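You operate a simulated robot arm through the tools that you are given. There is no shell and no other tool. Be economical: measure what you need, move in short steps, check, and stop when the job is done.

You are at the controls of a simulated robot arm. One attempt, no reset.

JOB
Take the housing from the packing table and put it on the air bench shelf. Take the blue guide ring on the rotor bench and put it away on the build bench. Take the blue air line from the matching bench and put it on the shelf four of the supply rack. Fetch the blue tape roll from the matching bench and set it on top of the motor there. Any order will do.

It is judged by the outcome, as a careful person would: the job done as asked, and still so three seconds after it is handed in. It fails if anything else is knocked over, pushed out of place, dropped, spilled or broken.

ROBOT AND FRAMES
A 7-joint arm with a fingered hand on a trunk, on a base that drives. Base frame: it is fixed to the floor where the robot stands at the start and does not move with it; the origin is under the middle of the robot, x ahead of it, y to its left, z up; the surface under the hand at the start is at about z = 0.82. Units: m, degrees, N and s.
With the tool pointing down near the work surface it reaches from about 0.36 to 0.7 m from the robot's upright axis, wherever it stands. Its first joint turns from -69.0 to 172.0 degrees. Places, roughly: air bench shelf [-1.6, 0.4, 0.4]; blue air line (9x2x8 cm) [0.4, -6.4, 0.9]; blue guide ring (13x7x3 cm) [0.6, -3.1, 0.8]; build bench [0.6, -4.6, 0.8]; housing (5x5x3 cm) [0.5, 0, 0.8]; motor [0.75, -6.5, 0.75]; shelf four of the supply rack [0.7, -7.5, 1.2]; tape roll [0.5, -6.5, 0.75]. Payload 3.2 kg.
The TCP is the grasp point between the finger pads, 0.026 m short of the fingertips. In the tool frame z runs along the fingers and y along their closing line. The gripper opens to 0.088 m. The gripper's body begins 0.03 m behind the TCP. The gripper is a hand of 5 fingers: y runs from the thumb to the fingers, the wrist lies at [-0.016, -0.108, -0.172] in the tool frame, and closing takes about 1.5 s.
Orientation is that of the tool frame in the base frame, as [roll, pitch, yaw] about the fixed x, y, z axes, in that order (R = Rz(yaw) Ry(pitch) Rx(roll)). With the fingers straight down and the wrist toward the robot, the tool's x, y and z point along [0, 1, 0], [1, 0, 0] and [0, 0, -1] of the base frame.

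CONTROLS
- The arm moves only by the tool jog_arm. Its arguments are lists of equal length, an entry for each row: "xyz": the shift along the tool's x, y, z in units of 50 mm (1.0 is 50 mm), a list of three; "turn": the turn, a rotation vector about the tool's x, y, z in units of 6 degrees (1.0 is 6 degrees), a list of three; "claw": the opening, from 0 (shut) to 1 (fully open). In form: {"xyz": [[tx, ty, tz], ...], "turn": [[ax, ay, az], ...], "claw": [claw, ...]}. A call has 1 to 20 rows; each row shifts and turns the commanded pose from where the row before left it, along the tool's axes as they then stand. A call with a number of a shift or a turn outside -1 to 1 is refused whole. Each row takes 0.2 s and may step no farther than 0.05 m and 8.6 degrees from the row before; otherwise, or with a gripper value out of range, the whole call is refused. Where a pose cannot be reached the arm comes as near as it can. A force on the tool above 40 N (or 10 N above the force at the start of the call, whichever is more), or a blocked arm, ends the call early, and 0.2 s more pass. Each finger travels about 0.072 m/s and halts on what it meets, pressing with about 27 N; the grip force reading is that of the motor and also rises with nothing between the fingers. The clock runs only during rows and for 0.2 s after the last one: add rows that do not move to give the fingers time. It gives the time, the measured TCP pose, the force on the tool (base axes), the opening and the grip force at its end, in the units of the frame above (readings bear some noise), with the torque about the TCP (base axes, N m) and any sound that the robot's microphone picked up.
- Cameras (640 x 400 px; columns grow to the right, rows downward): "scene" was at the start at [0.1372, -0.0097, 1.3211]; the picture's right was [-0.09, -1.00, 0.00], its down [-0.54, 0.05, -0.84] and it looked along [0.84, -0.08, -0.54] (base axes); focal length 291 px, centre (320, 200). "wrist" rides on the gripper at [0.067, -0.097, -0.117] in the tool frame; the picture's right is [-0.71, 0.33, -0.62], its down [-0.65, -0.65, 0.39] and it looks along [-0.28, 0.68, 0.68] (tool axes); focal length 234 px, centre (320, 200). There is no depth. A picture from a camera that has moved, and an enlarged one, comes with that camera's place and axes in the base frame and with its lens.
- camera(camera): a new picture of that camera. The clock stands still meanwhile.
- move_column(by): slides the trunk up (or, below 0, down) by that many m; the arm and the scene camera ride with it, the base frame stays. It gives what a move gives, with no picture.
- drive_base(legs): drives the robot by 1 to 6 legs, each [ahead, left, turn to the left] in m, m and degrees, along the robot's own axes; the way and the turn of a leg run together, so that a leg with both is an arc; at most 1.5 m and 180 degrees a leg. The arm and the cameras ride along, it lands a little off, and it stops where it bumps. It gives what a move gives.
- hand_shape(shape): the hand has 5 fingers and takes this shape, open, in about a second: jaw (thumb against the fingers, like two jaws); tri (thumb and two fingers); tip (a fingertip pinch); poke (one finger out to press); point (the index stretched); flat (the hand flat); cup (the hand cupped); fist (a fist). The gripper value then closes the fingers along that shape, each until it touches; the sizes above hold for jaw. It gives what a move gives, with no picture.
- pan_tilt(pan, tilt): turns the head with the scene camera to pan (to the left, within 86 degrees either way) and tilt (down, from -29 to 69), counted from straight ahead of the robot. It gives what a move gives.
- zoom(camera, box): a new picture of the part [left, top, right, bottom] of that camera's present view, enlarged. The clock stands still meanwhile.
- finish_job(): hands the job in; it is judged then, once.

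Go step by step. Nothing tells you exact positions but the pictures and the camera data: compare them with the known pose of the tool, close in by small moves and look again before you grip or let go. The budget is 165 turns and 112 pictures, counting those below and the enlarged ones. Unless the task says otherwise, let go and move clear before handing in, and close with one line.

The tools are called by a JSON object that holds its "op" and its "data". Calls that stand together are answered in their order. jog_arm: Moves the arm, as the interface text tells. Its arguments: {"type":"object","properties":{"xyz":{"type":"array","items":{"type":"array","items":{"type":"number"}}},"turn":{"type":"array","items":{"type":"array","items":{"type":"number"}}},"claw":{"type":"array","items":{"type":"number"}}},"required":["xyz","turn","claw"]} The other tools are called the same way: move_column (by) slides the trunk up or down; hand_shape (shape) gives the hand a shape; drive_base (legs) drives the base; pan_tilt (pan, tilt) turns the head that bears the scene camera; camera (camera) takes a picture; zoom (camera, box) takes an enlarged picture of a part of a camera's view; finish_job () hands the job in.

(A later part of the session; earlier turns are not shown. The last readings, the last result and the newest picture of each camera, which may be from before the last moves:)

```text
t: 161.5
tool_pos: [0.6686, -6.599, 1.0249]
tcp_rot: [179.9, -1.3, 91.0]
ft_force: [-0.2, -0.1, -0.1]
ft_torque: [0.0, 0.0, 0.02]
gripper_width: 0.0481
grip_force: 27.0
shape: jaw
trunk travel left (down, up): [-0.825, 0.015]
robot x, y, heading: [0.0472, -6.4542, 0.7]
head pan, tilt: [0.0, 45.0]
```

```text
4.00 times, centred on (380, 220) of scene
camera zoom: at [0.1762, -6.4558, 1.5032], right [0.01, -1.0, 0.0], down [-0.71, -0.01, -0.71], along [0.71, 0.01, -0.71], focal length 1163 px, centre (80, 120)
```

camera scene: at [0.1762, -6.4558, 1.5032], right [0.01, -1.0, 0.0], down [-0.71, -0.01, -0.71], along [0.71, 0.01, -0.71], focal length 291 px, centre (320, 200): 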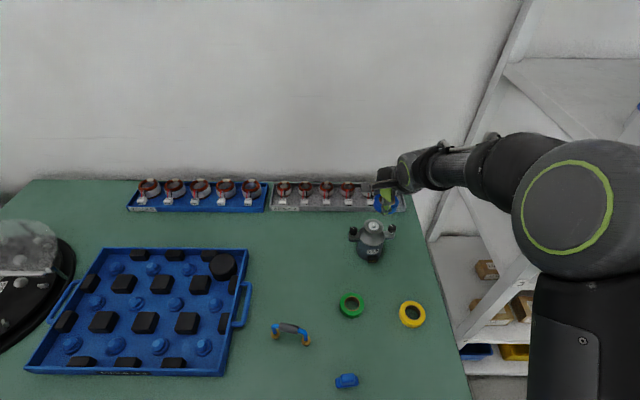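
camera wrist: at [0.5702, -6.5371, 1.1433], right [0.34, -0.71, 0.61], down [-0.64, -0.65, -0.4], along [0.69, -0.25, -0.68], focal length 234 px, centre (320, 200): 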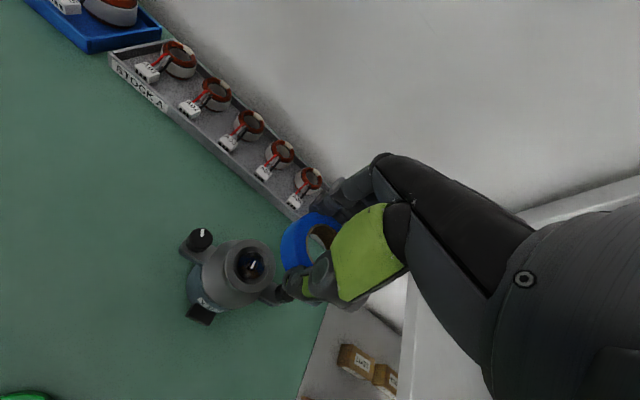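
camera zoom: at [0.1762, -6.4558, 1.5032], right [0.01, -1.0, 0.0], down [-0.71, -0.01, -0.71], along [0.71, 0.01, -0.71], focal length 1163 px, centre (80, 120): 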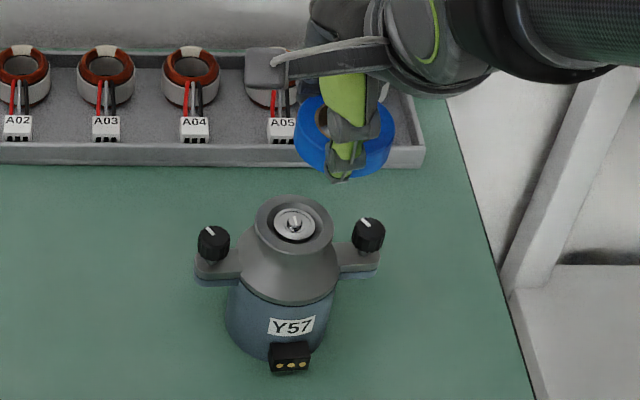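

Flange centre is (0.664, -6.588), top z≈0.919; tape centre is ~5 mm to -y of the TCP. Align and lower to just above.

{"op": "jog_arm", "data": {"xyz": [[0.32, -0.08, 0], [0, 0, 0.5], [0, 0, 0.5], [0, 0, 0.2], [0, 0, 0]], "turn": [[0, 0, 0], [0, 0, 0], [0, 0, 0], [0, 0, 0], [0, 0, 0]], "claw": [0.3, 0.3, 0.3, 0.3, 0.3]}}

{"op": "zoom", "data": {"camera": "wrist", "box": [200, 160, 400, 340]}}

{"op": "zoom", "data": {"camera": "scene", "box": [330, 170, 430, 270]}}

```text
t: 162.7
tool_pos: [0.6628, -6.5831, 0.9679]
tcp_rot: [179.9, -1.3, 91.1]
ft_force: [0.9, 0.2, 0.1]
ft_torque: [0.0, 0.03, 0.0]
gripper_width: 0.0479
grip_force: 27.9
shape: jaw
trunk travel left (down, up): [-0.825, 0.015]
robot x, y, heading: [0.0493, -6.4576, 0.9]
head pan, tilt: [0.0, 45.0]
```

```text
2.22 times, centred on (300, 250) of wrist
camera zoom: at [0.5643, -6.521, 1.0848], right [0.34, -0.72, 0.61], down [-0.64, -0.65, -0.4], along [0.69, -0.25, -0.68], focal length 520 px, centre (364, 89)
```

zoom: 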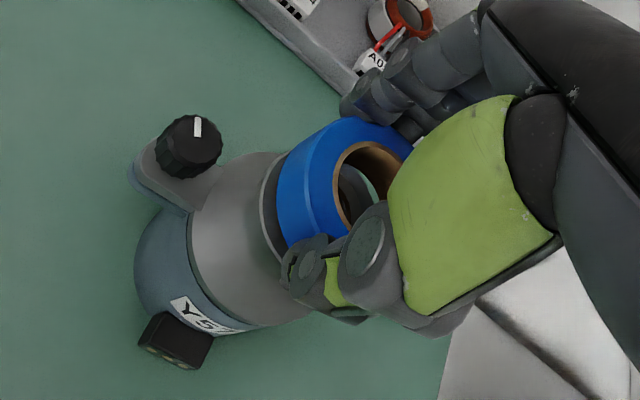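

```text
4.00 times, centred on (380, 220) of scene
camera zoom: at [0.1767, -6.4577, 1.5031], right [0.01, -1.0, 0.0], down [-0.71, -0.01, -0.71], along [0.71, 0.01, -0.71], focal length 1163 px, centre (80, 120)
```

zoom: 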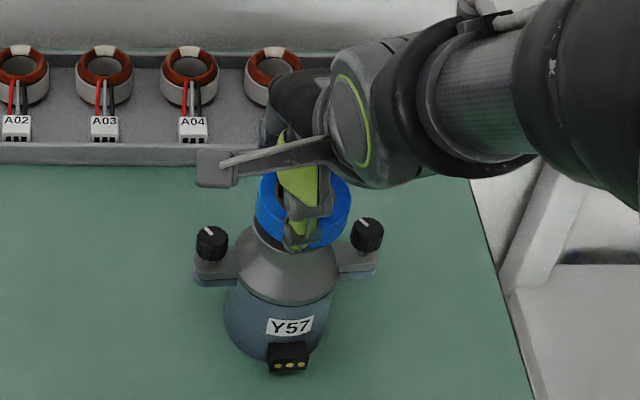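

Tape is centred over the flange. Lower to contact in small steps.

{"op": "jog_arm", "data": {"xyz": [[0, 0.05, 0.1], [0, 0, 0.08], [0, 0, 0.06], [0, 0, 0.04], [0, 0, 0.04], [0, 0, 0]], "turn": [[0, 0, 0], [0, 0, 0], [0, 0, 0], [0, 0, 0], [0, 0, 0], [0, 0, 0]], "claw": [0.3, 0.3, 0.3, 0.3, 0.3, 0.3]}}

{"op": "zoom", "data": {"camera": "scene", "box": [330, 170, 430, 270]}}

```text
t: 164.1
tool_pos: [0.664, -6.5829, 0.9591]
tcp_rot: [179.0, -1.3, 91.1]
ft_force: [0.4, -1.2, 31.6]
ft_torque: [-0.05, 0.4, -0.04]
gripper_width: 0.0502
grip_force: 26.9
shape: jaw
trunk travel left (down, up): [-0.825, 0.015]
robot x, y, heading: [0.0478, -6.4555, 0.7]
head pan, tilt: [0.0, 45.0]
```

```text
4.00 times, centred on (380, 220) of scene
camera zoom: at [0.1693, -6.4563, 1.504], right [0.01, -1.0, 0.0], down [-0.7, -0.01, -0.71], along [0.71, 0.01, -0.7], focal length 1163 px, centre (80, 120)
```

zoom: 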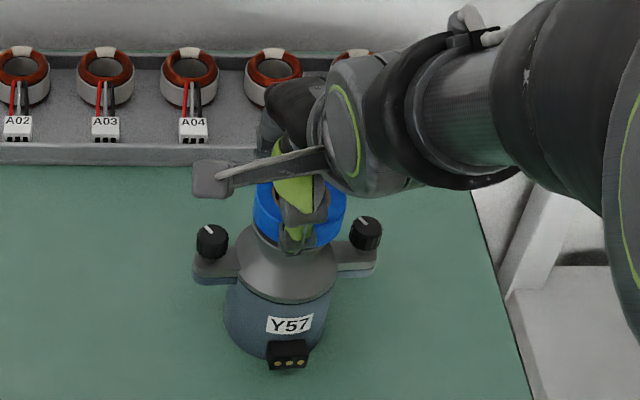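

Contact. Ease the load, then open slowly.

{"op": "jog_arm", "data": {"xyz": [[0, 0, -0.08], [0, 0, -0.05], [0, 0, 0], [0, 0, 0]], "turn": [[0, 0, 0], [0, 0, 0], [0, 0, 0], [0, 0, 0]], "claw": [0.3, 0.3, 0.55, 0.55]}}

{"op": "zoom", "data": {"camera": "wrist", "box": [200, 160, 400, 340]}}

```text
t: 165.1
tool_pos: [0.6644, -6.5822, 0.9592]
tcp_rot: [179.9, -1.4, 91.1]
ft_force: [0.3, 0.8, 12.5]
ft_torque: [0.08, 0.11, -0.03]
gripper_width: 0.0503
grip_force: 27.1
shape: jaw
trunk travel left (down, up): [-0.825, 0.015]
robot x, y, heading: [0.0454, -6.4604, 0.7]
head pan, tilt: [0.0, 45.0]
```

```text
2.22 times, centred on (300, 250) of wrist
camera zoom: at [0.5654, -6.5198, 1.0776], right [0.34, -0.71, 0.61], down [-0.64, -0.65, -0.4], along [0.69, -0.25, -0.68], focal length 520 px, centre (364, 89)
```

zoom: 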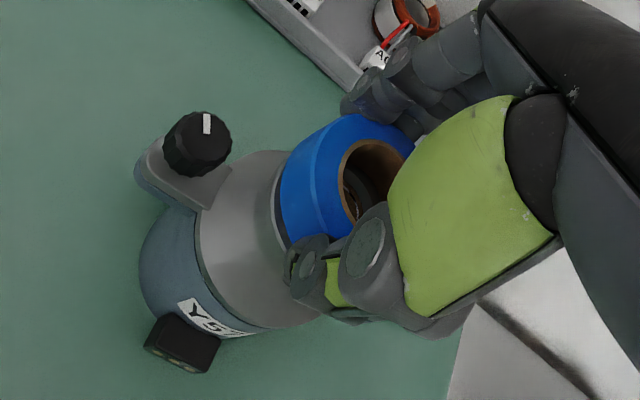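

{"op": "jog_arm", "data": {"xyz": [[0, 0, -0.03], [0, 0, 0], [0, 0, 0], [0, 0, 0], [0, 0, 0]], "turn": [[0, 0, 0], [0, 0, 0], [0, 0, 0], [0, 0, 0], [0, 0, 0]], "claw": [0.58, 0.66, 0.76, 0.86, 0.9]}}

{"op": "zoom", "data": {"camera": "wrist", "box": [200, 160, 400, 340]}}

{"op": "zoom", "data": {"camera": "scene", "box": [330, 170, 430, 270]}}

```text
t: 166.3
tool_pos: [0.6643, -6.5823, 0.9614]
tcp_rot: [179.9, -1.3, 91.0]
ft_force: [1.3, 0.1, 0.1]
ft_torque: [0.01, -0.01, 0.02]
gripper_width: 0.079
grip_force: 0.1
shape: jaw
trunk travel left (down, up): [-0.825, 0.015]
robot x, y, heading: [0.0466, -6.4579, 0.6]
head pan, tilt: [0.0, 45.0]
```

```text
2.22 times, centred on (300, 250) of wrist
camera zoom: at [0.5673, -6.52, 1.0779], right [0.35, -0.72, 0.61], down [-0.64, -0.65, -0.4], along [0.69, -0.25, -0.68], focal length 520 px, centre (364, 89)
```

zoom: 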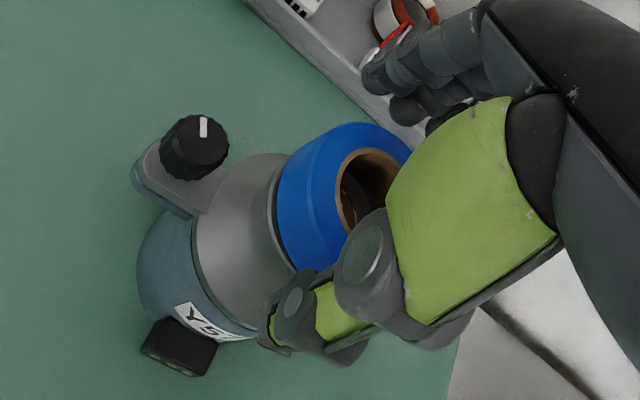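

```text
4.00 times, centred on (380, 220) of scene
camera zoom: at [0.1765, -6.4575, 1.5031], right [0.01, -1.0, 0.0], down [-0.71, -0.01, -0.71], along [0.71, 0.01, -0.71], focal length 1163 px, centre (80, 120)
```

zoom: 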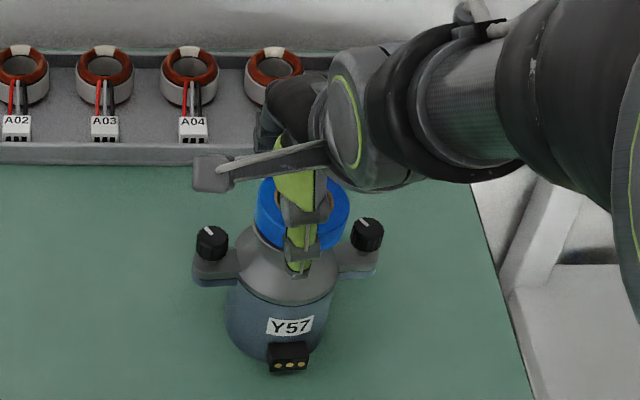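

Tape sits on the flange. Rise clear and check it.

{"op": "jog_arm", "data": {"xyz": [[0, 0, -0.2], [0, 0, -0.6], [0, 0, -0.9], [0, 0, -0.9], [0, 0, -0.9], [0, 0, -0.9]], "turn": [[0, 0, 0], [0, 0, 0], [0, 0, 0], [0, 0, 0], [0, 0, 0], [0, 0, 0]], "claw": [0.95, 1, 1, 1, 1, 1]}}

{"op": "camera", "data": {"camera": "scene"}}

{"op": "zoom", "data": {"camera": "scene", "box": [240, 200, 440, 400]}}

```text
t: 167.7
tool_pos: [0.6635, -6.586, 1.1807]
tcp_rot: [179.9, -1.3, 91.1]
ft_force: [0.0, 0.5, 0.6]
ft_torque: [0.0, 0.0, 0.01]
gripper_width: 0.0875
grip_force: 0.1
shape: jaw
trunk travel left (down, up): [-0.825, 0.015]
robot x, y, heading: [0.0429, -6.4558, 0.8]
head pan, tilt: [0.0, 45.0]
```

```text
36 pictures are left
camera scene: at [0.1755, -6.4569, 1.5032], right [0.01, -1.0, 0.0], down [-0.71, -0.01, -0.71], along [0.71, 0.01, -0.71], focal length 291 px, centre (320, 200)
```

scene: 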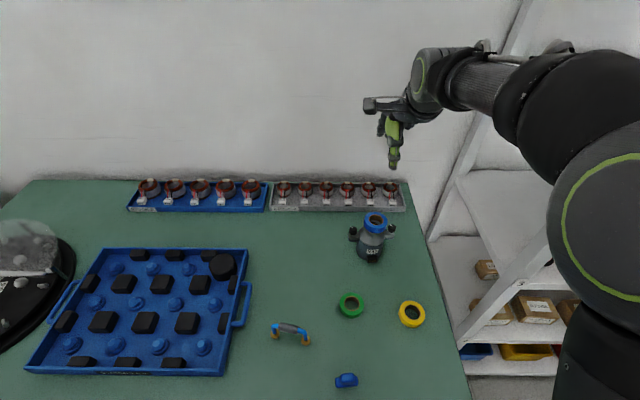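

```text
2.00 times, centred on (340, 300) of scene
camera zoom: at [0.1755, -6.4569, 1.5032], right [0.01, -1.0, 0.0], down [-0.71, -0.01, -0.71], along [0.71, 0.01, -0.71], focal length 582 px, centre (280, 0)
```

zoom: 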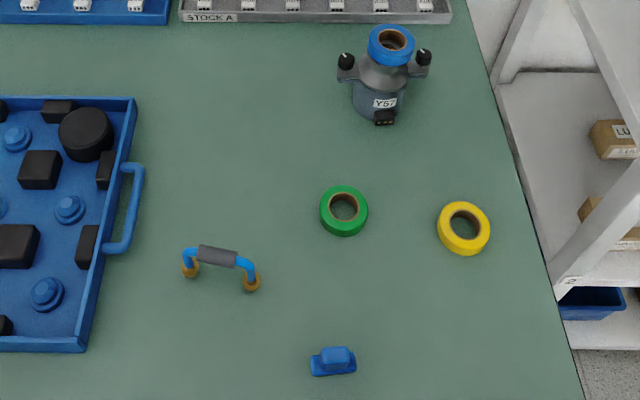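

Tape is neatly on the motor. Now the air line: arch centre ≈ (0.414,-6.388), axis ~10° off y. Back the base 0.15 m and position above it.

{"op": "drive_base", "data": {"legs": [[-0.15, 0, -0.8]]}}

{"op": "jog_arm", "data": {"xyz": [[0.85, -0.4, 0], [0.85, -0.4, 0], [0.85, -0.4, 0], [0.85, -0.4, 0], [0.75, -0.3, 0], [0, 0, 0.8], [0, 0, 0.8], [0, 0, 0.8]], "turn": [[0, 0, 0], [0, 0, 0], [0, 0, 0], [0, 0, 0], [0, 0, 0], [0, 0, 0.6], [0, 0, 0.6], [0, 0, 0.6]], "claw": [1, 1, 1, 1, 1, 1, 1, 1]}}

{"op": "camera", "data": {"camera": "wrist"}}

```text
t: 169.1
tool_pos: [0.5093, -6.5974, 1.1797]
tcp_rot: [179.9, -1.2, 90.1]
ft_force: [0.7, -0.7, 0.3]
ft_torque: [-0.02, 0.02, 0.01]
gripper_width: 0.0877
grip_force: 0.2
shape: jaw
trunk travel left (down, up): [-0.825, 0.015]
robot x, y, heading: [-0.106, -6.4597, -0.1]
head pan, tilt: [0.0, 45.0]
```

```text
t: 170.9
tool_pos: [0.4183, -6.3865, 1.0804]
tcp_rot: [179.6, -4.2, 78.7]
ft_force: [-0.2, -0.6, -1.1]
ft_torque: [-0.01, 0.0, 0.04]
gripper_width: 0.0878
grip_force: 0.1
shape: jaw
trunk travel left (down, up): [-0.825, 0.015]
robot x, y, heading: [-0.1054, -6.4544, -0.3]
head pan, tilt: [0.0, 45.0]
```

```text
34 pictures are left
camera wrist: at [0.3333, -6.3096, 1.2013], right [0.17, -0.8, 0.57], down [-0.76, -0.48, -0.44], along [0.63, -0.36, -0.69], focal length 234 px, centre (320, 200)
```

wrist: 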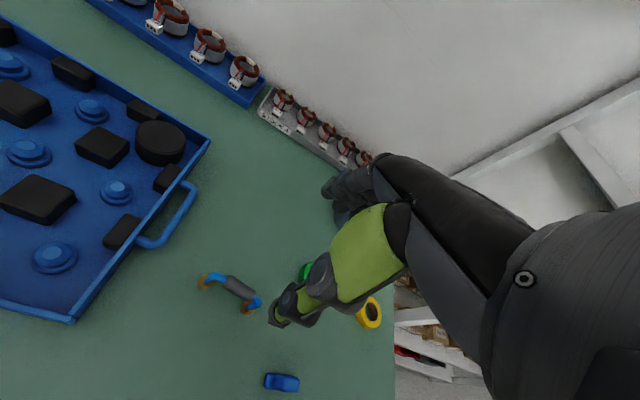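

The wrist is at a tilt limit here (4° off). Shift the base 0.15 m left so the target lies more to the right, and level the hand.

{"op": "drive_base", "data": {"legs": [[0, 0.15, 0.3]]}}

{"op": "jog_arm", "data": {"xyz": [[-0.8, 0, 0], [-0.8, 0, 0], [-0.8, 0, 0], [-0.4, 0, 0], [0, 0, 0]], "turn": [[0, 0.35, 0], [0, 0.35, 0], [0, 0, 0], [0, 0, 0], [0, 0, 0]], "claw": [1, 1, 1, 1, 1]}}

```text
t: 172.3
tool_pos: [0.4183, -6.2362, 1.077]
tcp_rot: [-179.8, -4.0, 78.4]
ft_force: [-0.1, -0.7, 0.9]
ft_torque: [0.0, 0.0, -0.04]
gripper_width: 0.0879
grip_force: 0.1
shape: jaw
trunk travel left (down, up): [-0.825, 0.015]
robot x, y, heading: [-0.1097, -6.3071, 0.5]
head pan, tilt: [0.0, 45.0]
```

```text
t: 173.5
tool_pos: [0.391, -6.3739, 1.0622]
tcp_rot: [-179.9, -8.1, 78.3]
ft_force: [-0.5, -0.4, -0.5]
ft_torque: [0.0, 0.02, -0.01]
gripper_width: 0.0879
grip_force: 0.1
shape: jaw
trunk travel left (down, up): [-0.825, 0.015]
robot x, y, heading: [-0.1077, -6.3069, -0.4]
head pan, tilt: [0.0, 45.0]
```

Wrong sign on that correction; tilt back the other way and re-read.

{"op": "jog_arm", "data": {"xyz": [[0, 0, 0], [0, 0, 0], [0, 0, 0]], "turn": [[0, -0.7, 0], [0, -0.65, 0], [0, 0, 0]], "claw": [1, 1, 1]}}

{"op": "camera", "data": {"camera": "wrist"}}

```text
t: 174.3
tool_pos: [0.3896, -6.3742, 1.0608]
tcp_rot: [-179.8, -0.1, 78.4]
ft_force: [-0.8, 0.7, -0.3]
ft_torque: [-0.01, 0.0, -0.02]
gripper_width: 0.0881
grip_force: 0.1
shape: jaw
trunk travel left (down, up): [-0.825, 0.015]
robot x, y, heading: [-0.1067, -6.3069, -0.0]
head pan, tilt: [0.0, 45.0]
```

```text
33 pictures are left
camera wrist: at [0.309, -6.2895, 1.1781], right [0.18, -0.76, 0.62], down [-0.77, -0.5, -0.39], along [0.61, -0.41, -0.68], focal length 234 px, centre (320, 200)
```

wrist: 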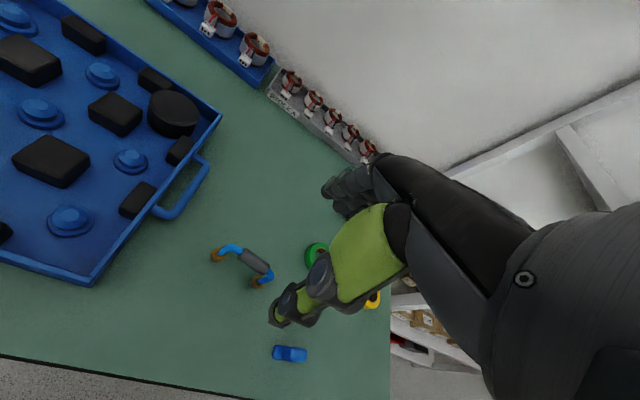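

Level now. Sleeve centre (0.417,-6.387). Move over it and lower near.

{"op": "jog_arm", "data": {"xyz": [[0, 0.57, 0], [0, 0, 0.9], [0, 0, 0.9], [0, 0, 0.7], [0, 0, 0]], "turn": [[0, 0, 0.3], [0, 0, 0], [0, 0, 0], [0, 0, 0], [0, 0, 0]], "claw": [1, 1, 1, 1, 1]}}

{"op": "zoom", "data": {"camera": "wrist", "box": [200, 140, 440, 340]}}

```text
t: 175.5
tool_pos: [0.418, -6.3817, 0.9412]
tcp_rot: [-179.6, -1.1, 75.8]
ft_force: [-1.4, 0.3, -0.1]
ft_torque: [-0.01, -0.02, 0.02]
gripper_width: 0.0878
grip_force: 0.1
shape: jaw
out of reach, approached as far as the arm can: row 3
trunk travel left (down, up): [-0.825, 0.015]
robot x, y, heading: [-0.1087, -6.3075, 0.3]
head pan, tilt: [0.0, 45.0]
```

```text
2.00 times, centred on (320, 240) of wrist
camera zoom: at [0.341, -6.2955, 1.0591], right [0.15, -0.78, 0.61], down [-0.79, -0.46, -0.4], along [0.59, -0.42, -0.69], focal length 468 px, centre (320, 120)
```

zoom: 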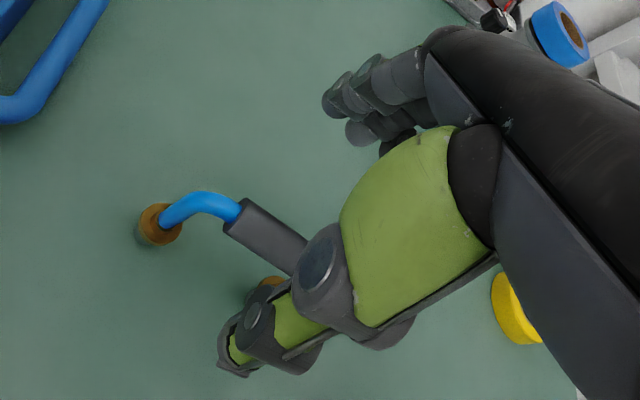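

Arm is at its limit downward with the trunk up, so lower the rest with the trunk.

{"op": "jog_arm", "data": {"xyz": [[0, -0.07, 0], [0, 0, 0]], "turn": [[0, -0.15, 0], [0, 0, 0]], "claw": [1, 1]}}

{"op": "move_column", "data": {"by": -0.05}}

{"op": "zoom", "data": {"camera": "wrist", "box": [200, 140, 440, 340]}}

```text
t: 176.1
tool_pos: [0.4144, -6.3851, 0.937]
tcp_rot: [-179.0, -0.3, 75.0]
ft_force: [0.0, -0.2, 0.9]
ft_torque: [0.02, 0.02, -0.04]
gripper_width: 0.0879
grip_force: 0.0
shape: jaw
trunk travel left (down, up): [-0.825, 0.015]
robot x, y, heading: [-0.1083, -6.3104, -0.1]
head pan, tilt: [0.0, 45.0]
```

```text
t: 177.0
tool_pos: [0.4142, -6.3839, 0.8892]
tcp_rot: [-179.1, -0.5, 75.3]
ft_force: [0.3, -0.5, -0.2]
ft_torque: [-0.01, 0.0, -0.01]
gripper_width: 0.0883
grip_force: 0.0
shape: jaw
trunk travel left (down, up): [-0.775, 0.065]
robot x, y, heading: [-0.1088, -6.31, -0.1]
head pan, tilt: [0.0, 45.0]
```

```text
2.00 times, centred on (320, 240) of wrist
camera zoom: at [0.3387, -6.2949, 1.0074], right [0.15, -0.78, 0.61], down [-0.8, -0.46, -0.38], along [0.58, -0.43, -0.69], focal length 468 px, centre (320, 120)
```

zoom: 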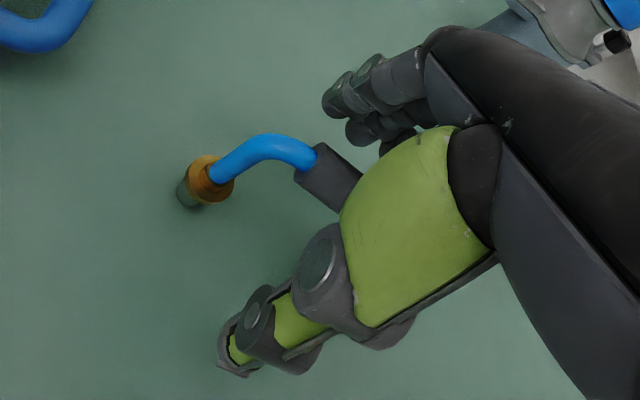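

Sleeve is between thumb and fingers. Close.

{"op": "jog_arm", "data": {"xyz": [[0, 0, 0], [0, 0, 0], [0, 0, 0], [0, 0, 0], [0, 0, 0], [0, 0, 0], [0, 0, 0], [0, 0, 0]], "turn": [[0, 0, 0], [0, 0, 0], [0, 0, 0], [0, 0, 0], [0, 0, 0], [0, 0, 0], [0, 0, 0], [0, 0, 0]], "claw": [0.8, 0.6, 0.4, 0.25, 0.1, 0, 0, 0]}}

{"op": "zoom", "data": {"camera": "wrist", "box": [200, 140, 440, 340]}}

```text
t: 178.8
tool_pos: [0.4151, -6.3819, 0.8901]
tcp_rot: [-179.2, -0.7, 75.3]
ft_force: [-0.2, 0.7, -0.4]
ft_torque: [-0.01, -0.02, -0.01]
gripper_width: 0.0053
grip_force: 26.7
shape: jaw
trunk travel left (down, up): [-0.775, 0.065]
robot x, y, heading: [-0.107, -6.3095, -0.0]
head pan, tilt: [0.0, 45.0]
```

```text
2.00 times, centred on (320, 240) of wrist
camera zoom: at [0.3394, -6.2944, 1.0092], right [0.15, -0.78, 0.61], down [-0.8, -0.46, -0.39], along [0.58, -0.43, -0.69], focal length 468 px, centre (320, 120)
```

zoom: 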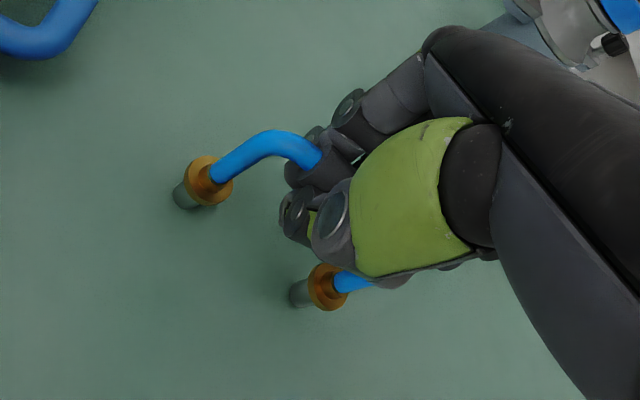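

{"op": "move_column", "data": {"by": 0.04}}

{"op": "camera", "data": {"camera": "wrist"}}

{"op": "zoom", "data": {"camera": "scene", "box": [240, 200, 440, 400]}}

```text
t: 179.7
tool_pos: [0.4165, -6.3827, 0.9325]
tcp_rot: [-179.4, -0.7, 75.2]
ft_force: [-0.3, 0.7, -0.5]
ft_torque: [0.02, -0.03, -0.03]
gripper_width: 0.0054
grip_force: 27.4
shape: jaw
trunk travel left (down, up): [-0.815, 0.025]
robot x, y, heading: [-0.1068, -6.3065, 0.0]
head pan, tilt: [0.0, 45.0]
```

```text
29 pictures are left
camera wrist: at [0.3397, -6.2945, 1.0496], right [0.15, -0.78, 0.61], down [-0.8, -0.46, -0.39], along [0.58, -0.43, -0.69], focal length 234 px, centre (320, 200)
```

wrist: 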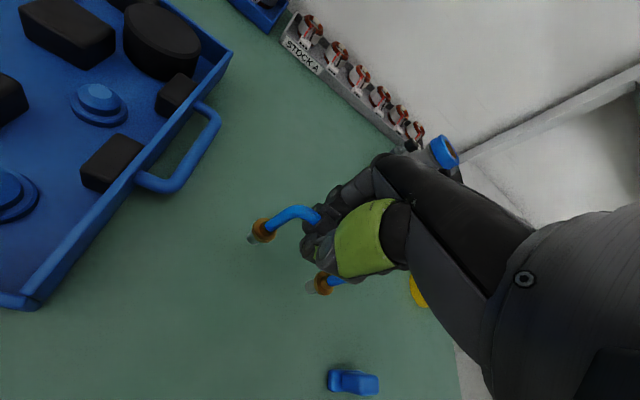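

```text
2.00 times, centred on (340, 300) of scene
camera zoom: at [0.0224, -6.3082, 1.4932], right [0.0, -1.0, 0.0], down [-0.71, 0.0, -0.71], along [0.71, 0.0, -0.71], focal length 582 px, centre (280, 0)
```

zoom: 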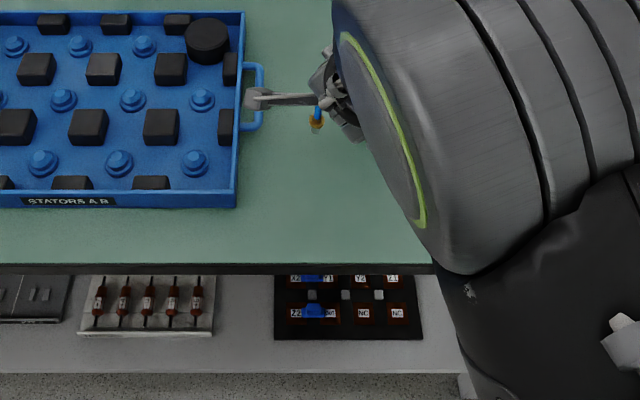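

Held. Raise the arm, back off and move in front of the supply rack.

{"op": "jog_arm", "data": {"xyz": [[0, 0, -0.9], [0, 0, -0.9], [0, 0, -0.9], [0, 0, -0.9], [0, 0, -0.9], [0, 0, -0.9], [0, 0, -0.9], [0, 0, -0.9], [0, 0, 0]], "turn": [[0, 0, -0.5], [0, 0, -0.5], [0, 0, -0.5], [0, 0, -0.5], [0, 0, -0.5], [0, 0, 0], [0, 0, 0], [0, 0, 0], [0, 0, 0]], "claw": [0, 0, 0, 0, 0, 0, 0, 0, 0]}}

{"op": "drive_base", "data": {"legs": [[-0.4, 0, 0], [0, -1.0, 0]]}}

{"op": "pan_tilt", "data": {"pan": 10, "tilt": 10}}

{"op": "camera", "data": {"camera": "scene"}}

```text
t: 181.7
tool_pos: [0.4127, -6.3776, 1.2878]
tcp_rot: [-179.6, 0.7, 91.6]
ft_force: [-0.7, -0.7, 0.3]
ft_torque: [0.03, -0.02, -0.02]
gripper_width: 0.0058
grip_force: 27.1
shape: jaw
trunk travel left (down, up): [-0.815, 0.025]
robot x, y, heading: [-0.1069, -6.3088, -0.1]
head pan, tilt: [0.0, 45.0]
```

```text
t: 189.2
tool_pos: [0.0045, -7.4407, 1.2881]
tcp_rot: [-179.6, 0.7, 90.2]
ft_force: [-0.5, 0.1, -0.1]
ft_torque: [0.0, -0.03, -0.01]
gripper_width: 0.0059
grip_force: 26.9
shape: jaw
trunk travel left (down, up): [-0.815, 0.025]
robot x, y, heading: [-0.511, -7.3554, -1.5]
head pan, tilt: [0.0, 45.0]
```

```text
t: 190.2
tool_pos: [0.0054, -7.4406, 1.2899]
tcp_rot: [-179.6, 0.7, 90.2]
ft_force: [0.3, -0.1, -0.7]
ft_torque: [-0.02, 0.01, 0.01]
gripper_width: 0.0056
grip_force: 26.9
shape: jaw
trunk travel left (down, up): [-0.815, 0.025]
robot x, y, heading: [-0.5157, -7.354, -1.5]
head pan, tilt: [10.0, 10.0]
```

```text
27 pictures are left
camera scene: at [-0.3736, -7.3455, 1.548], right [0.15, -0.99, 0.0], down [-0.17, -0.03, -0.98], along [0.97, 0.15, -0.17], focal length 291 px, centre (320, 200)
```

scene: 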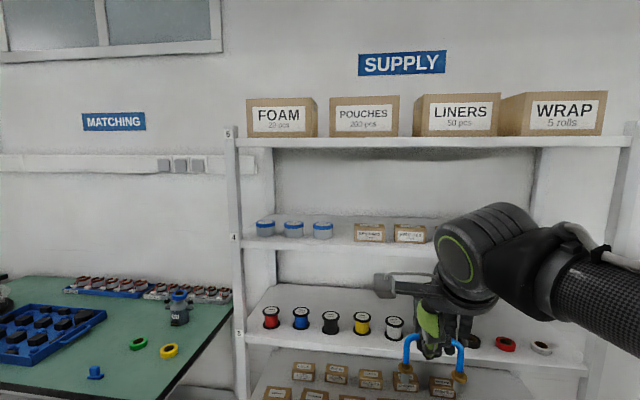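

Shelf 4 is at z≈1.2 with tins and small boxes; I need to see the part behind the arm. Check the wrist view and zoom.

{"op": "camera", "data": {"camera": "wrist"}}

{"op": "zoom", "data": {"camera": "scene", "box": [220, 120, 480, 280]}}

```text
26 pictures are left
camera wrist: at [-0.091, -7.3719, 1.4047], right [0.34, -0.7, 0.63], down [-0.65, -0.66, -0.38], along [0.68, -0.29, -0.68], focal length 234 px, centre (320, 200)
```

wrist: 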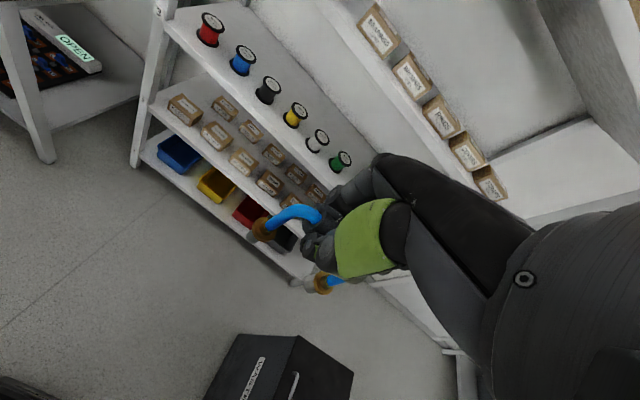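

```text
2.46 times, centred on (350, 200) of scene
camera zoom: at [-0.3736, -7.3455, 1.548], right [0.15, -0.99, 0.0], down [-0.17, -0.03, -0.98], along [0.97, 0.15, -0.17], focal length 716 px, centre (246, 200)
```

zoom: 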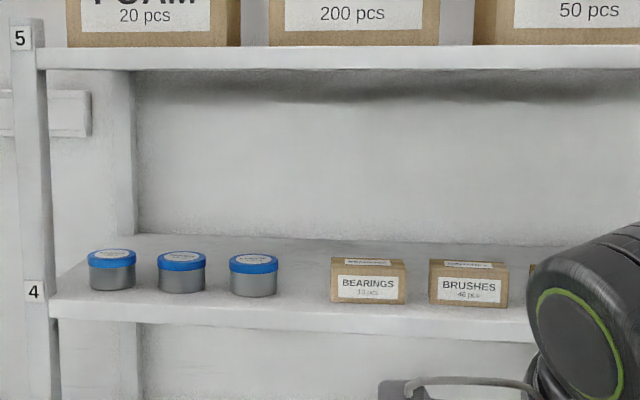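

Boxes continue to the right behind the arm. Shift right to see the far end of shelf 4.

{"op": "drive_base", "data": {"legs": [[0, -0.45, 1.5]]}}

{"op": "pan_tilt", "data": {"pan": 8, "tilt": 10}}

{"op": "camera", "data": {"camera": "scene"}}

{"op": "camera", "data": {"camera": "wrist"}}

```text
t: 192.9
tool_pos: [0.0034, -7.8697, 1.288]
tcp_rot: [-179.6, 0.9, 92.0]
ft_force: [0.9, 0.1, -0.3]
ft_torque: [-0.02, -0.01, 0.05]
gripper_width: 0.0058
grip_force: 27.1
shape: jaw
trunk travel left (down, up): [-0.815, 0.025]
robot x, y, heading: [-0.5223, -7.8051, 0.3]
head pan, tilt: [10.0, 10.0]
```

```text
t: 193.5
tool_pos: [0.0026, -7.8707, 1.2888]
tcp_rot: [-179.5, 0.7, 92.0]
ft_force: [0.4, 0.3, -0.4]
ft_torque: [0.01, 0.02, -0.01]
gripper_width: 0.0054
grip_force: 26.9
shape: jaw
trunk travel left (down, up): [-0.815, 0.025]
robot x, y, heading: [-0.5202, -7.8029, 0.3]
head pan, tilt: [8.0, 10.0]
```

```text
24 pictures are left
camera scene: at [-0.3779, -7.7911, 1.5481], right [0.15, -0.99, 0.0], down [-0.17, -0.02, -0.98], along [0.97, 0.14, -0.17], focal length 291 px, centre (320, 200)
```

scene: 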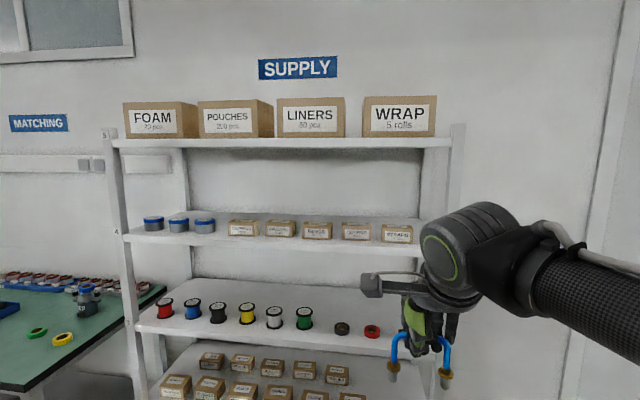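

```text
23 pictures are left
camera wrist: at [-0.0952, -7.8053, 1.4047], right [0.36, -0.69, 0.63], down [-0.63, -0.68, -0.38], along [0.68, -0.26, -0.68], focal length 234 px, centre (320, 200)
```

wrist: 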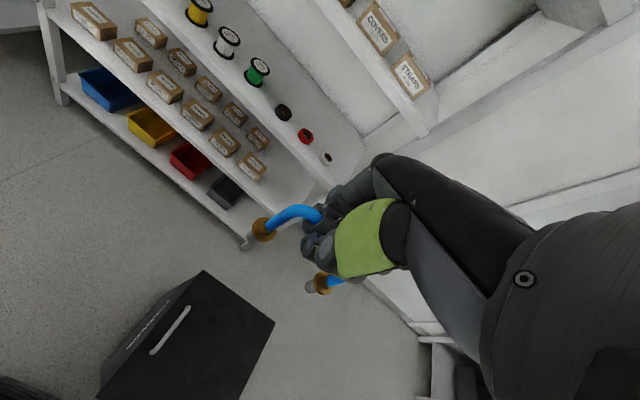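

Shelf 4 is mostly occupied along its middle; check how deep the free strip in front of the items is.

{"op": "zoom", "data": {"camera": "scene", "box": [110, 190, 310, 270]}}

```text
3.20 times, centred on (210, 230) of scene
camera zoom: at [-0.3779, -7.7911, 1.5481], right [0.15, -0.99, 0.0], down [-0.17, -0.02, -0.98], along [0.97, 0.14, -0.17], focal length 931 px, centre (672, 104)
```

zoom: 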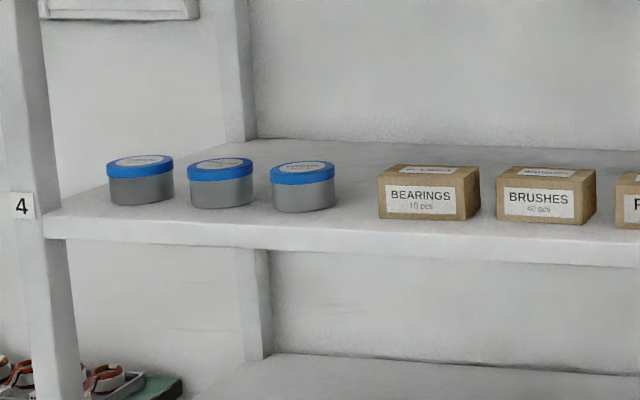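

There is a ~4 cm strip in front of the tins plus a gap between the third tin and the "BEARINGS" box. I'll stand the air line along the front edge at that gap. Drive closer for precise measurement.

{"op": "drive_base", "data": {"legs": [[0, 0.67, -0.3], [0.45, 0, 0]]}}

{"op": "pan_tilt", "data": {"pan": 5, "tilt": 25}}

{"op": "camera", "data": {"camera": "scene"}}

{"op": "camera", "data": {"camera": "wrist"}}

```text
t: 199.6
tool_pos: [0.4604, -7.2125, 1.2894]
tcp_rot: [-179.5, 0.7, 89.8]
ft_force: [0.7, 0.0, 0.0]
ft_torque: [-0.02, -0.02, -0.03]
gripper_width: 0.0053
grip_force: 27.2
shape: jaw
trunk travel left (down, up): [-0.815, 0.025]
robot x, y, heading: [-0.0563, -7.1243, -1.7]
head pan, tilt: [8.0, 10.0]
```

```text
t: 200.4
tool_pos: [0.4611, -7.2127, 1.2894]
tcp_rot: [-179.6, 0.7, 89.8]
ft_force: [0.0, 0.4, 0.1]
ft_torque: [-0.03, 0.02, 0.0]
gripper_width: 0.0058
grip_force: 26.9
shape: jaw
trunk travel left (down, up): [-0.815, 0.025]
robot x, y, heading: [-0.0586, -7.1239, -1.8]
head pan, tilt: [5.0, 25.0]
```

```text
21 pictures are left
camera scene: at [0.0825, -7.1232, 1.5238], right [0.06, -1.0, 0.0], down [-0.42, -0.02, -0.91], along [0.91, 0.05, -0.42], focal length 291 px, centre (320, 200)
```

scene: 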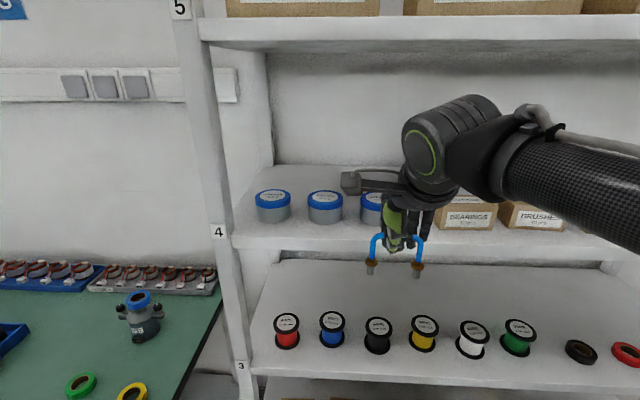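

```text
20 pictures are left
camera wrist: at [0.3649, -7.1431, 1.4047], right [0.33, -0.7, 0.63], down [-0.66, -0.65, -0.38], along [0.67, -0.29, -0.68], focal length 234 px, centre (320, 200)
```

wrist: 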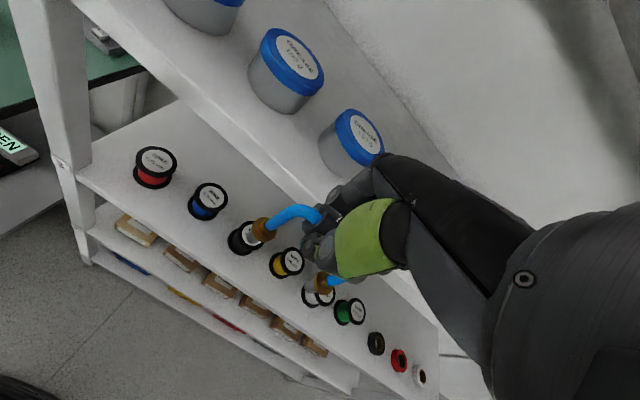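

Shelf 4's surface is about z≈1.235 with front edge x≈0.555; the gap is y≈-7.245…-7.32. Raise the hand and align in y, still short of the shelf.

{"op": "jog_arm", "data": {"xyz": [[0, 0, -0.7], [0, 0, -0.7], [-0.64, 0, 0], [0, 0.6, 0], [0, 0, 0]], "turn": [[0, 0, 0], [0, 0.1, 0], [0, 0, 0], [0, 0, 0], [0, 0, 0]], "claw": [0, 0, 0, 0, 0]}}

{"op": "camera", "data": {"camera": "wrist"}}

{"op": "zoom", "data": {"camera": "scene", "box": [220, 100, 540, 300]}}

```text
t: 201.6
tool_pos: [0.4893, -7.2446, 1.3599]
tcp_rot: [-179.7, 0.1, 89.9]
ft_force: [-0.8, -0.3, -0.7]
ft_torque: [0.01, -0.03, 0.01]
gripper_width: 0.0057
grip_force: 27.0
shape: jaw
trunk travel left (down, up): [-0.815, 0.025]
robot x, y, heading: [-0.0603, -7.1239, -2.0]
head pan, tilt: [5.0, 25.0]
```

```text
19 pictures are left
camera wrist: at [0.3926, -7.1775, 1.4759], right [0.33, -0.71, 0.62], down [-0.66, -0.65, -0.38], along [0.68, -0.28, -0.68], focal length 234 px, centre (320, 200)
```

wrist: 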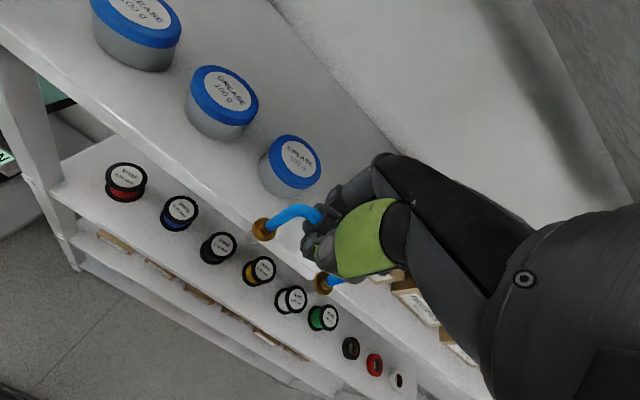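

```text
2.00 times, centred on (380, 200) of scene
camera zoom: at [0.081, -7.1232, 1.5239], right [0.06, -1.0, 0.0], down [-0.42, -0.02, -0.91], along [0.91, 0.05, -0.42], focal length 582 px, centre (200, 200)
```

zoom: 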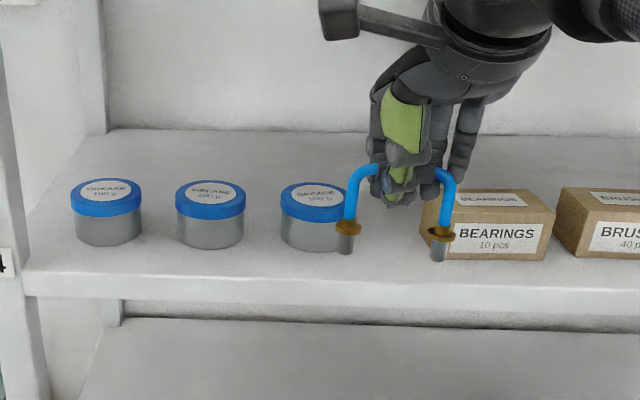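

Estimates: shelf z≈1.22, front edge x≈0.557, tin front x≈0.606. Move forward to x≈0.58 above the strip, then lower part way and look.

{"op": "jog_arm", "data": {"xyz": [[0, 0.6, 0], [0, 0.6, 0], [0, 0.61, 0], [0, 0, 0.4], [0, 0, 0.3], [0, 0, 0]], "turn": [[0, 0, 0], [0, 0, 0], [0, 0, 0], [0, 0, 0], [0, 0, 0], [0, 0, 0]], "claw": [0, 0, 0, 0, 0, 0]}}

{"op": "camera", "data": {"camera": "wrist"}}

{"op": "zoom", "data": {"camera": "scene", "box": [300, 140, 500, 260]}}

```text
t: 203.0
tool_pos: [0.5588, -7.2474, 1.3128]
tcp_rot: [-179.5, 0.0, 89.8]
ft_force: [-0.6, 0.0, -0.1]
ft_torque: [0.04, 0.01, 0.02]
gripper_width: 0.0059
grip_force: 27.2
shape: jaw
out of reach, approached as far as the arm can: row 3
trunk travel left (down, up): [-0.815, 0.025]
robot x, y, heading: [-0.0581, -7.1269, -1.8]
head pan, tilt: [5.0, 25.0]
```

```text
17 pictures are left
camera wrist: at [0.4627, -7.1801, 1.4297], right [0.33, -0.71, 0.62], down [-0.66, -0.65, -0.38], along [0.67, -0.28, -0.68], focal length 234 px, centre (320, 200)
```

wrist: 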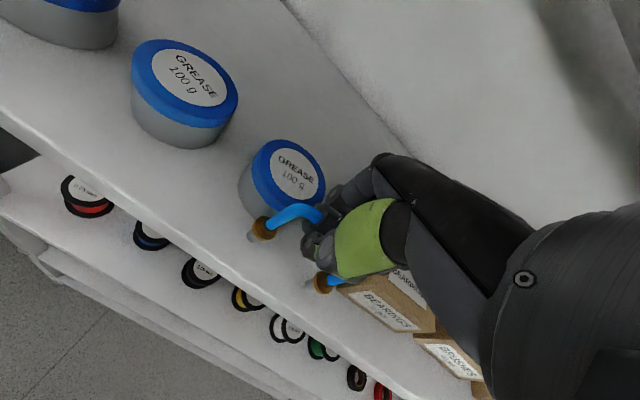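

```text
3.20 times, centred on (400, 200) of scene
camera zoom: at [0.0817, -7.1234, 1.5238], right [0.06, -1.0, 0.0], down [-0.42, -0.02, -0.91], along [0.91, 0.05, -0.42], focal length 931 px, centre (64, 200)
```

zoom: 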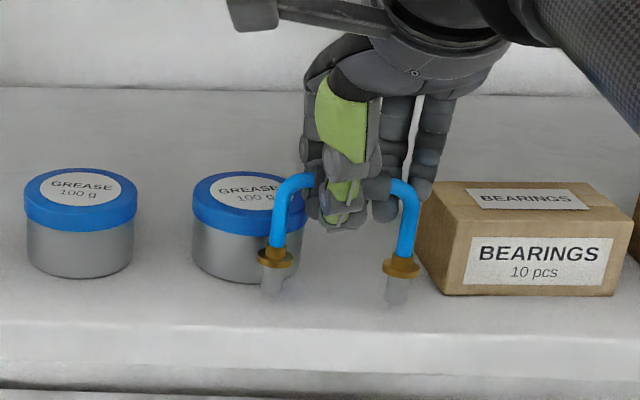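

Reach limit is hit 2.5 cm short. Raise, retract, bring the base 8 cm closer and repeat.

{"op": "jog_arm", "data": {"xyz": [[0, 0, -0.7], [0, -0.8, -0.4], [0, -0.8, 0], [0, 0, 0]], "turn": [[0, 0, 0], [0, 0, 0], [0, 0, 0], [0, 0, 0]], "claw": [0, 0, 0, 0]}}

{"op": "drive_base", "data": {"legs": [[0.08, 0, 1.8]]}}

```text
t: 204.0
tool_pos: [0.4809, -7.246, 1.3669]
tcp_rot: [-179.4, 0.1, 89.8]
ft_force: [0.2, -1.5, 0.2]
ft_torque: [-0.01, 0.05, 0.0]
gripper_width: 0.0059
grip_force: 27.3
shape: jaw
trunk travel left (down, up): [-0.815, 0.025]
robot x, y, heading: [-0.057, -7.1264, -1.6]
head pan, tilt: [5.0, 25.0]
```

```text
t: 205.1
tool_pos: [0.561, -7.2318, 1.368]
tcp_rot: [-179.8, 0.0, 91.6]
ft_force: [1.5, -0.1, -0.6]
ft_torque: [-0.01, 0.01, 0.0]
gripper_width: 0.006
grip_force: 26.9
shape: jaw
trunk travel left (down, up): [-0.815, 0.025]
robot x, y, heading: [0.0221, -7.1289, -0.2]
head pan, tilt: [5.0, 25.0]
```

{"op": "jog_arm", "data": {"xyz": [[-0.32, 0.46, 0], [0, 0, 0.5], [0, 0, 0.5], [0, 0, 0.1], [0, 0, 0]], "turn": [[0, 0, 0.25], [0, 0, 0], [0, 0, 0], [0, 0, 0], [0, 0, 0]], "claw": [0, 0, 0, 0, 0]}}

{"op": "pan_tilt", "data": {"pan": 5, "tilt": 30}}

{"op": "camera", "data": {"camera": "wrist"}}

{"op": "camera", "data": {"camera": "scene"}}

```text
t: 206.2
tool_pos: [0.5852, -7.2458, 1.3137]
tcp_rot: [-179.7, 0.2, 90.1]
ft_force: [0.3, 0.1, -0.7]
ft_torque: [-0.01, -0.01, 0.01]
gripper_width: 0.0042
grip_force: 27.4
shape: jaw
trunk travel left (down, up): [-0.815, 0.025]
robot x, y, heading: [0.02, -7.1276, -0.0]
head pan, tilt: [5.0, 25.0]
```

```text
t: 206.9
tool_pos: [0.5866, -7.2458, 1.3129]
tcp_rot: [-179.5, 0.3, 90.1]
ft_force: [0.8, -0.3, -0.9]
ft_torque: [0.03, -0.01, 0.01]
gripper_width: 0.0043
grip_force: 27.5
shape: jaw
trunk travel left (down, up): [-0.815, 0.025]
robot x, y, heading: [0.0212, -7.1267, 0.1]
head pan, tilt: [5.0, 30.0]
```

```text
15 pictures are left
camera wrist: at [0.49, -7.1787, 1.4304], right [0.34, -0.7, 0.62], down [-0.65, -0.65, -0.38], along [0.68, -0.28, -0.68], focal length 234 px, centre (320, 200)
```

wrist: 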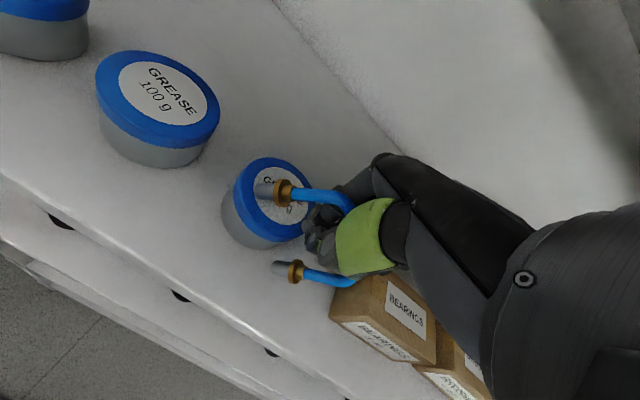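

```text
14 pictures are left
camera scene: at [0.16, -7.12, 1.5158], right [0.09, -1.0, 0.0], down [-0.5, -0.04, -0.87], along [0.86, 0.08, -0.5], focal length 291 px, centre (320, 200)
```

scene: 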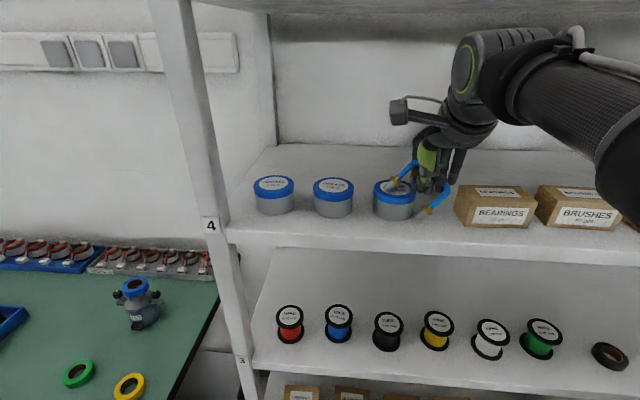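

The air line has pivoted in the grip—its foot caught the tin lid. Raise straight up and look.

{"op": "jog_arm", "data": {"xyz": [[0, 0, -0.3], [0, 0, -0.5], [0, 0, -0.5], [0, 0, 0]], "turn": [[0, 0, 0], [0, 0, 0], [0, 0, 0], [0, 0, 0]], "claw": [0, 0, 0, 0]}}

{"op": "camera", "data": {"camera": "wrist"}}

{"op": "zoom", "data": {"camera": "scene", "box": [240, 60, 560, 260]}}

```text
t: 207.9
tool_pos: [0.5833, -7.2472, 1.3776]
tcp_rot: [-179.6, 0.2, 90.1]
ft_force: [1.1, -0.8, 0.2]
ft_torque: [-0.01, -0.02, -0.01]
gripper_width: 0.0042
grip_force: 27.4
shape: jaw
trunk travel left (down, up): [-0.815, 0.025]
robot x, y, heading: [0.0222, -7.1267, -0.0]
head pan, tilt: [5.0, 30.0]
```

```text
13 pictures are left
camera wrist: at [0.4881, -7.1801, 1.4951], right [0.34, -0.7, 0.62], down [-0.65, -0.65, -0.38], along [0.68, -0.28, -0.68], focal length 234 px, centre (320, 200)
```

wrist: 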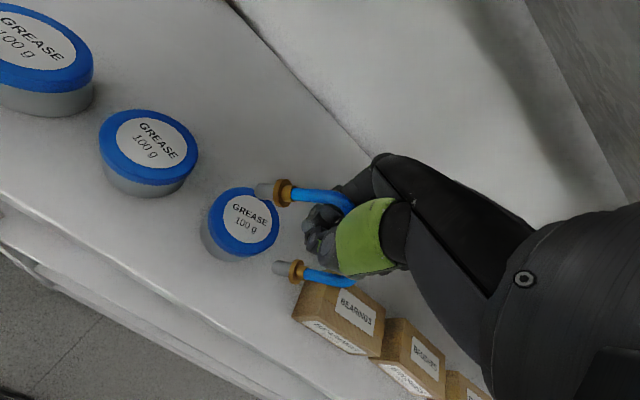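

```text
2.00 times, centred on (400, 160) of scene
camera zoom: at [0.1596, -7.1202, 1.5158], right [0.09, -1.0, 0.0], down [-0.5, -0.04, -0.87], along [0.86, 0.08, -0.5], focal length 582 px, centre (160, 280)
```

zoom: 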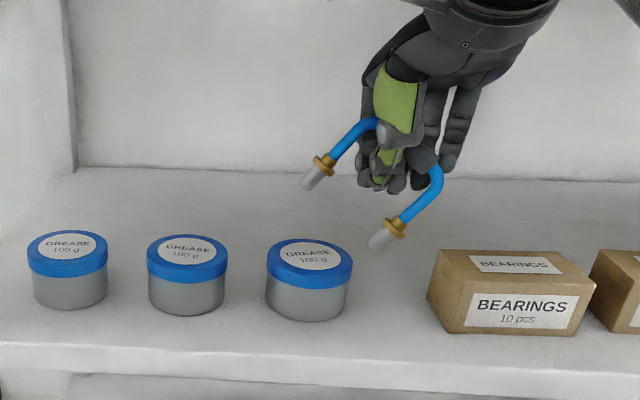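

The arch swung ~40° in the y–z plane about the closing axis, still firmly held. Retract clear of the shelf and tilt the hand about the closing axis so the legs point down again.

{"op": "jog_arm", "data": {"xyz": [[0, -0.8, 0], [0, -0.8, 0], [0, -0.8, 0], [0, 0, 0], [0, 0, 0], [0, 0, 0], [0, 0, 0], [0, 0, 0], [0, 0, 0], [0, 0, 0]], "turn": [[0, 0, 0], [0, 0, 0], [0, 0, 0], [0, -0.9, 0], [0, -0.9, 0], [0, -0.9, 0], [0, -0.9, 0], [0, -0.9, 0], [0, -0.9, 0], [0, -0.9, 0]], "claw": [0, 0, 0, 0, 0, 0, 0, 0, 0, 0]}}

{"op": "camera", "data": {"camera": "scene"}}

```text
t: 210.1
tool_pos: [0.4667, -7.2457, 1.3778]
tcp_rot: [-179.4, 38.0, 90.5]
ft_force: [0.3, 0.1, 0.0]
ft_torque: [0.0, 0.0, -0.01]
gripper_width: 0.0041
grip_force: 27.0
shape: jaw
trunk travel left (down, up): [-0.815, 0.025]
robot x, y, heading: [0.0208, -7.1298, 0.2]
head pan, tilt: [5.0, 30.0]
```

```text
11 pictures are left
camera scene: at [0.1599, -7.1194, 1.5157], right [0.09, -1.0, 0.0], down [-0.5, -0.04, -0.87], along [0.86, 0.08, -0.5], focal length 291 px, centre (320, 200)
```

scene: 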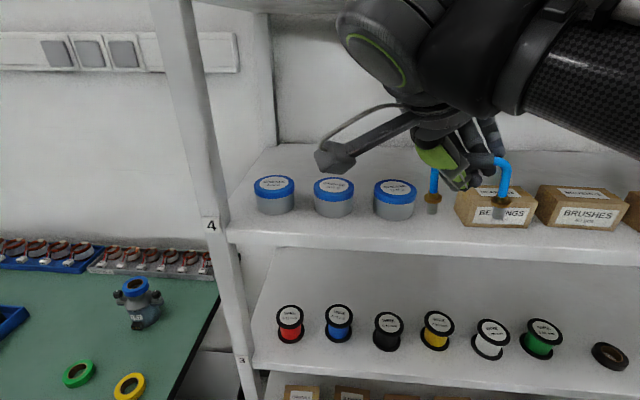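

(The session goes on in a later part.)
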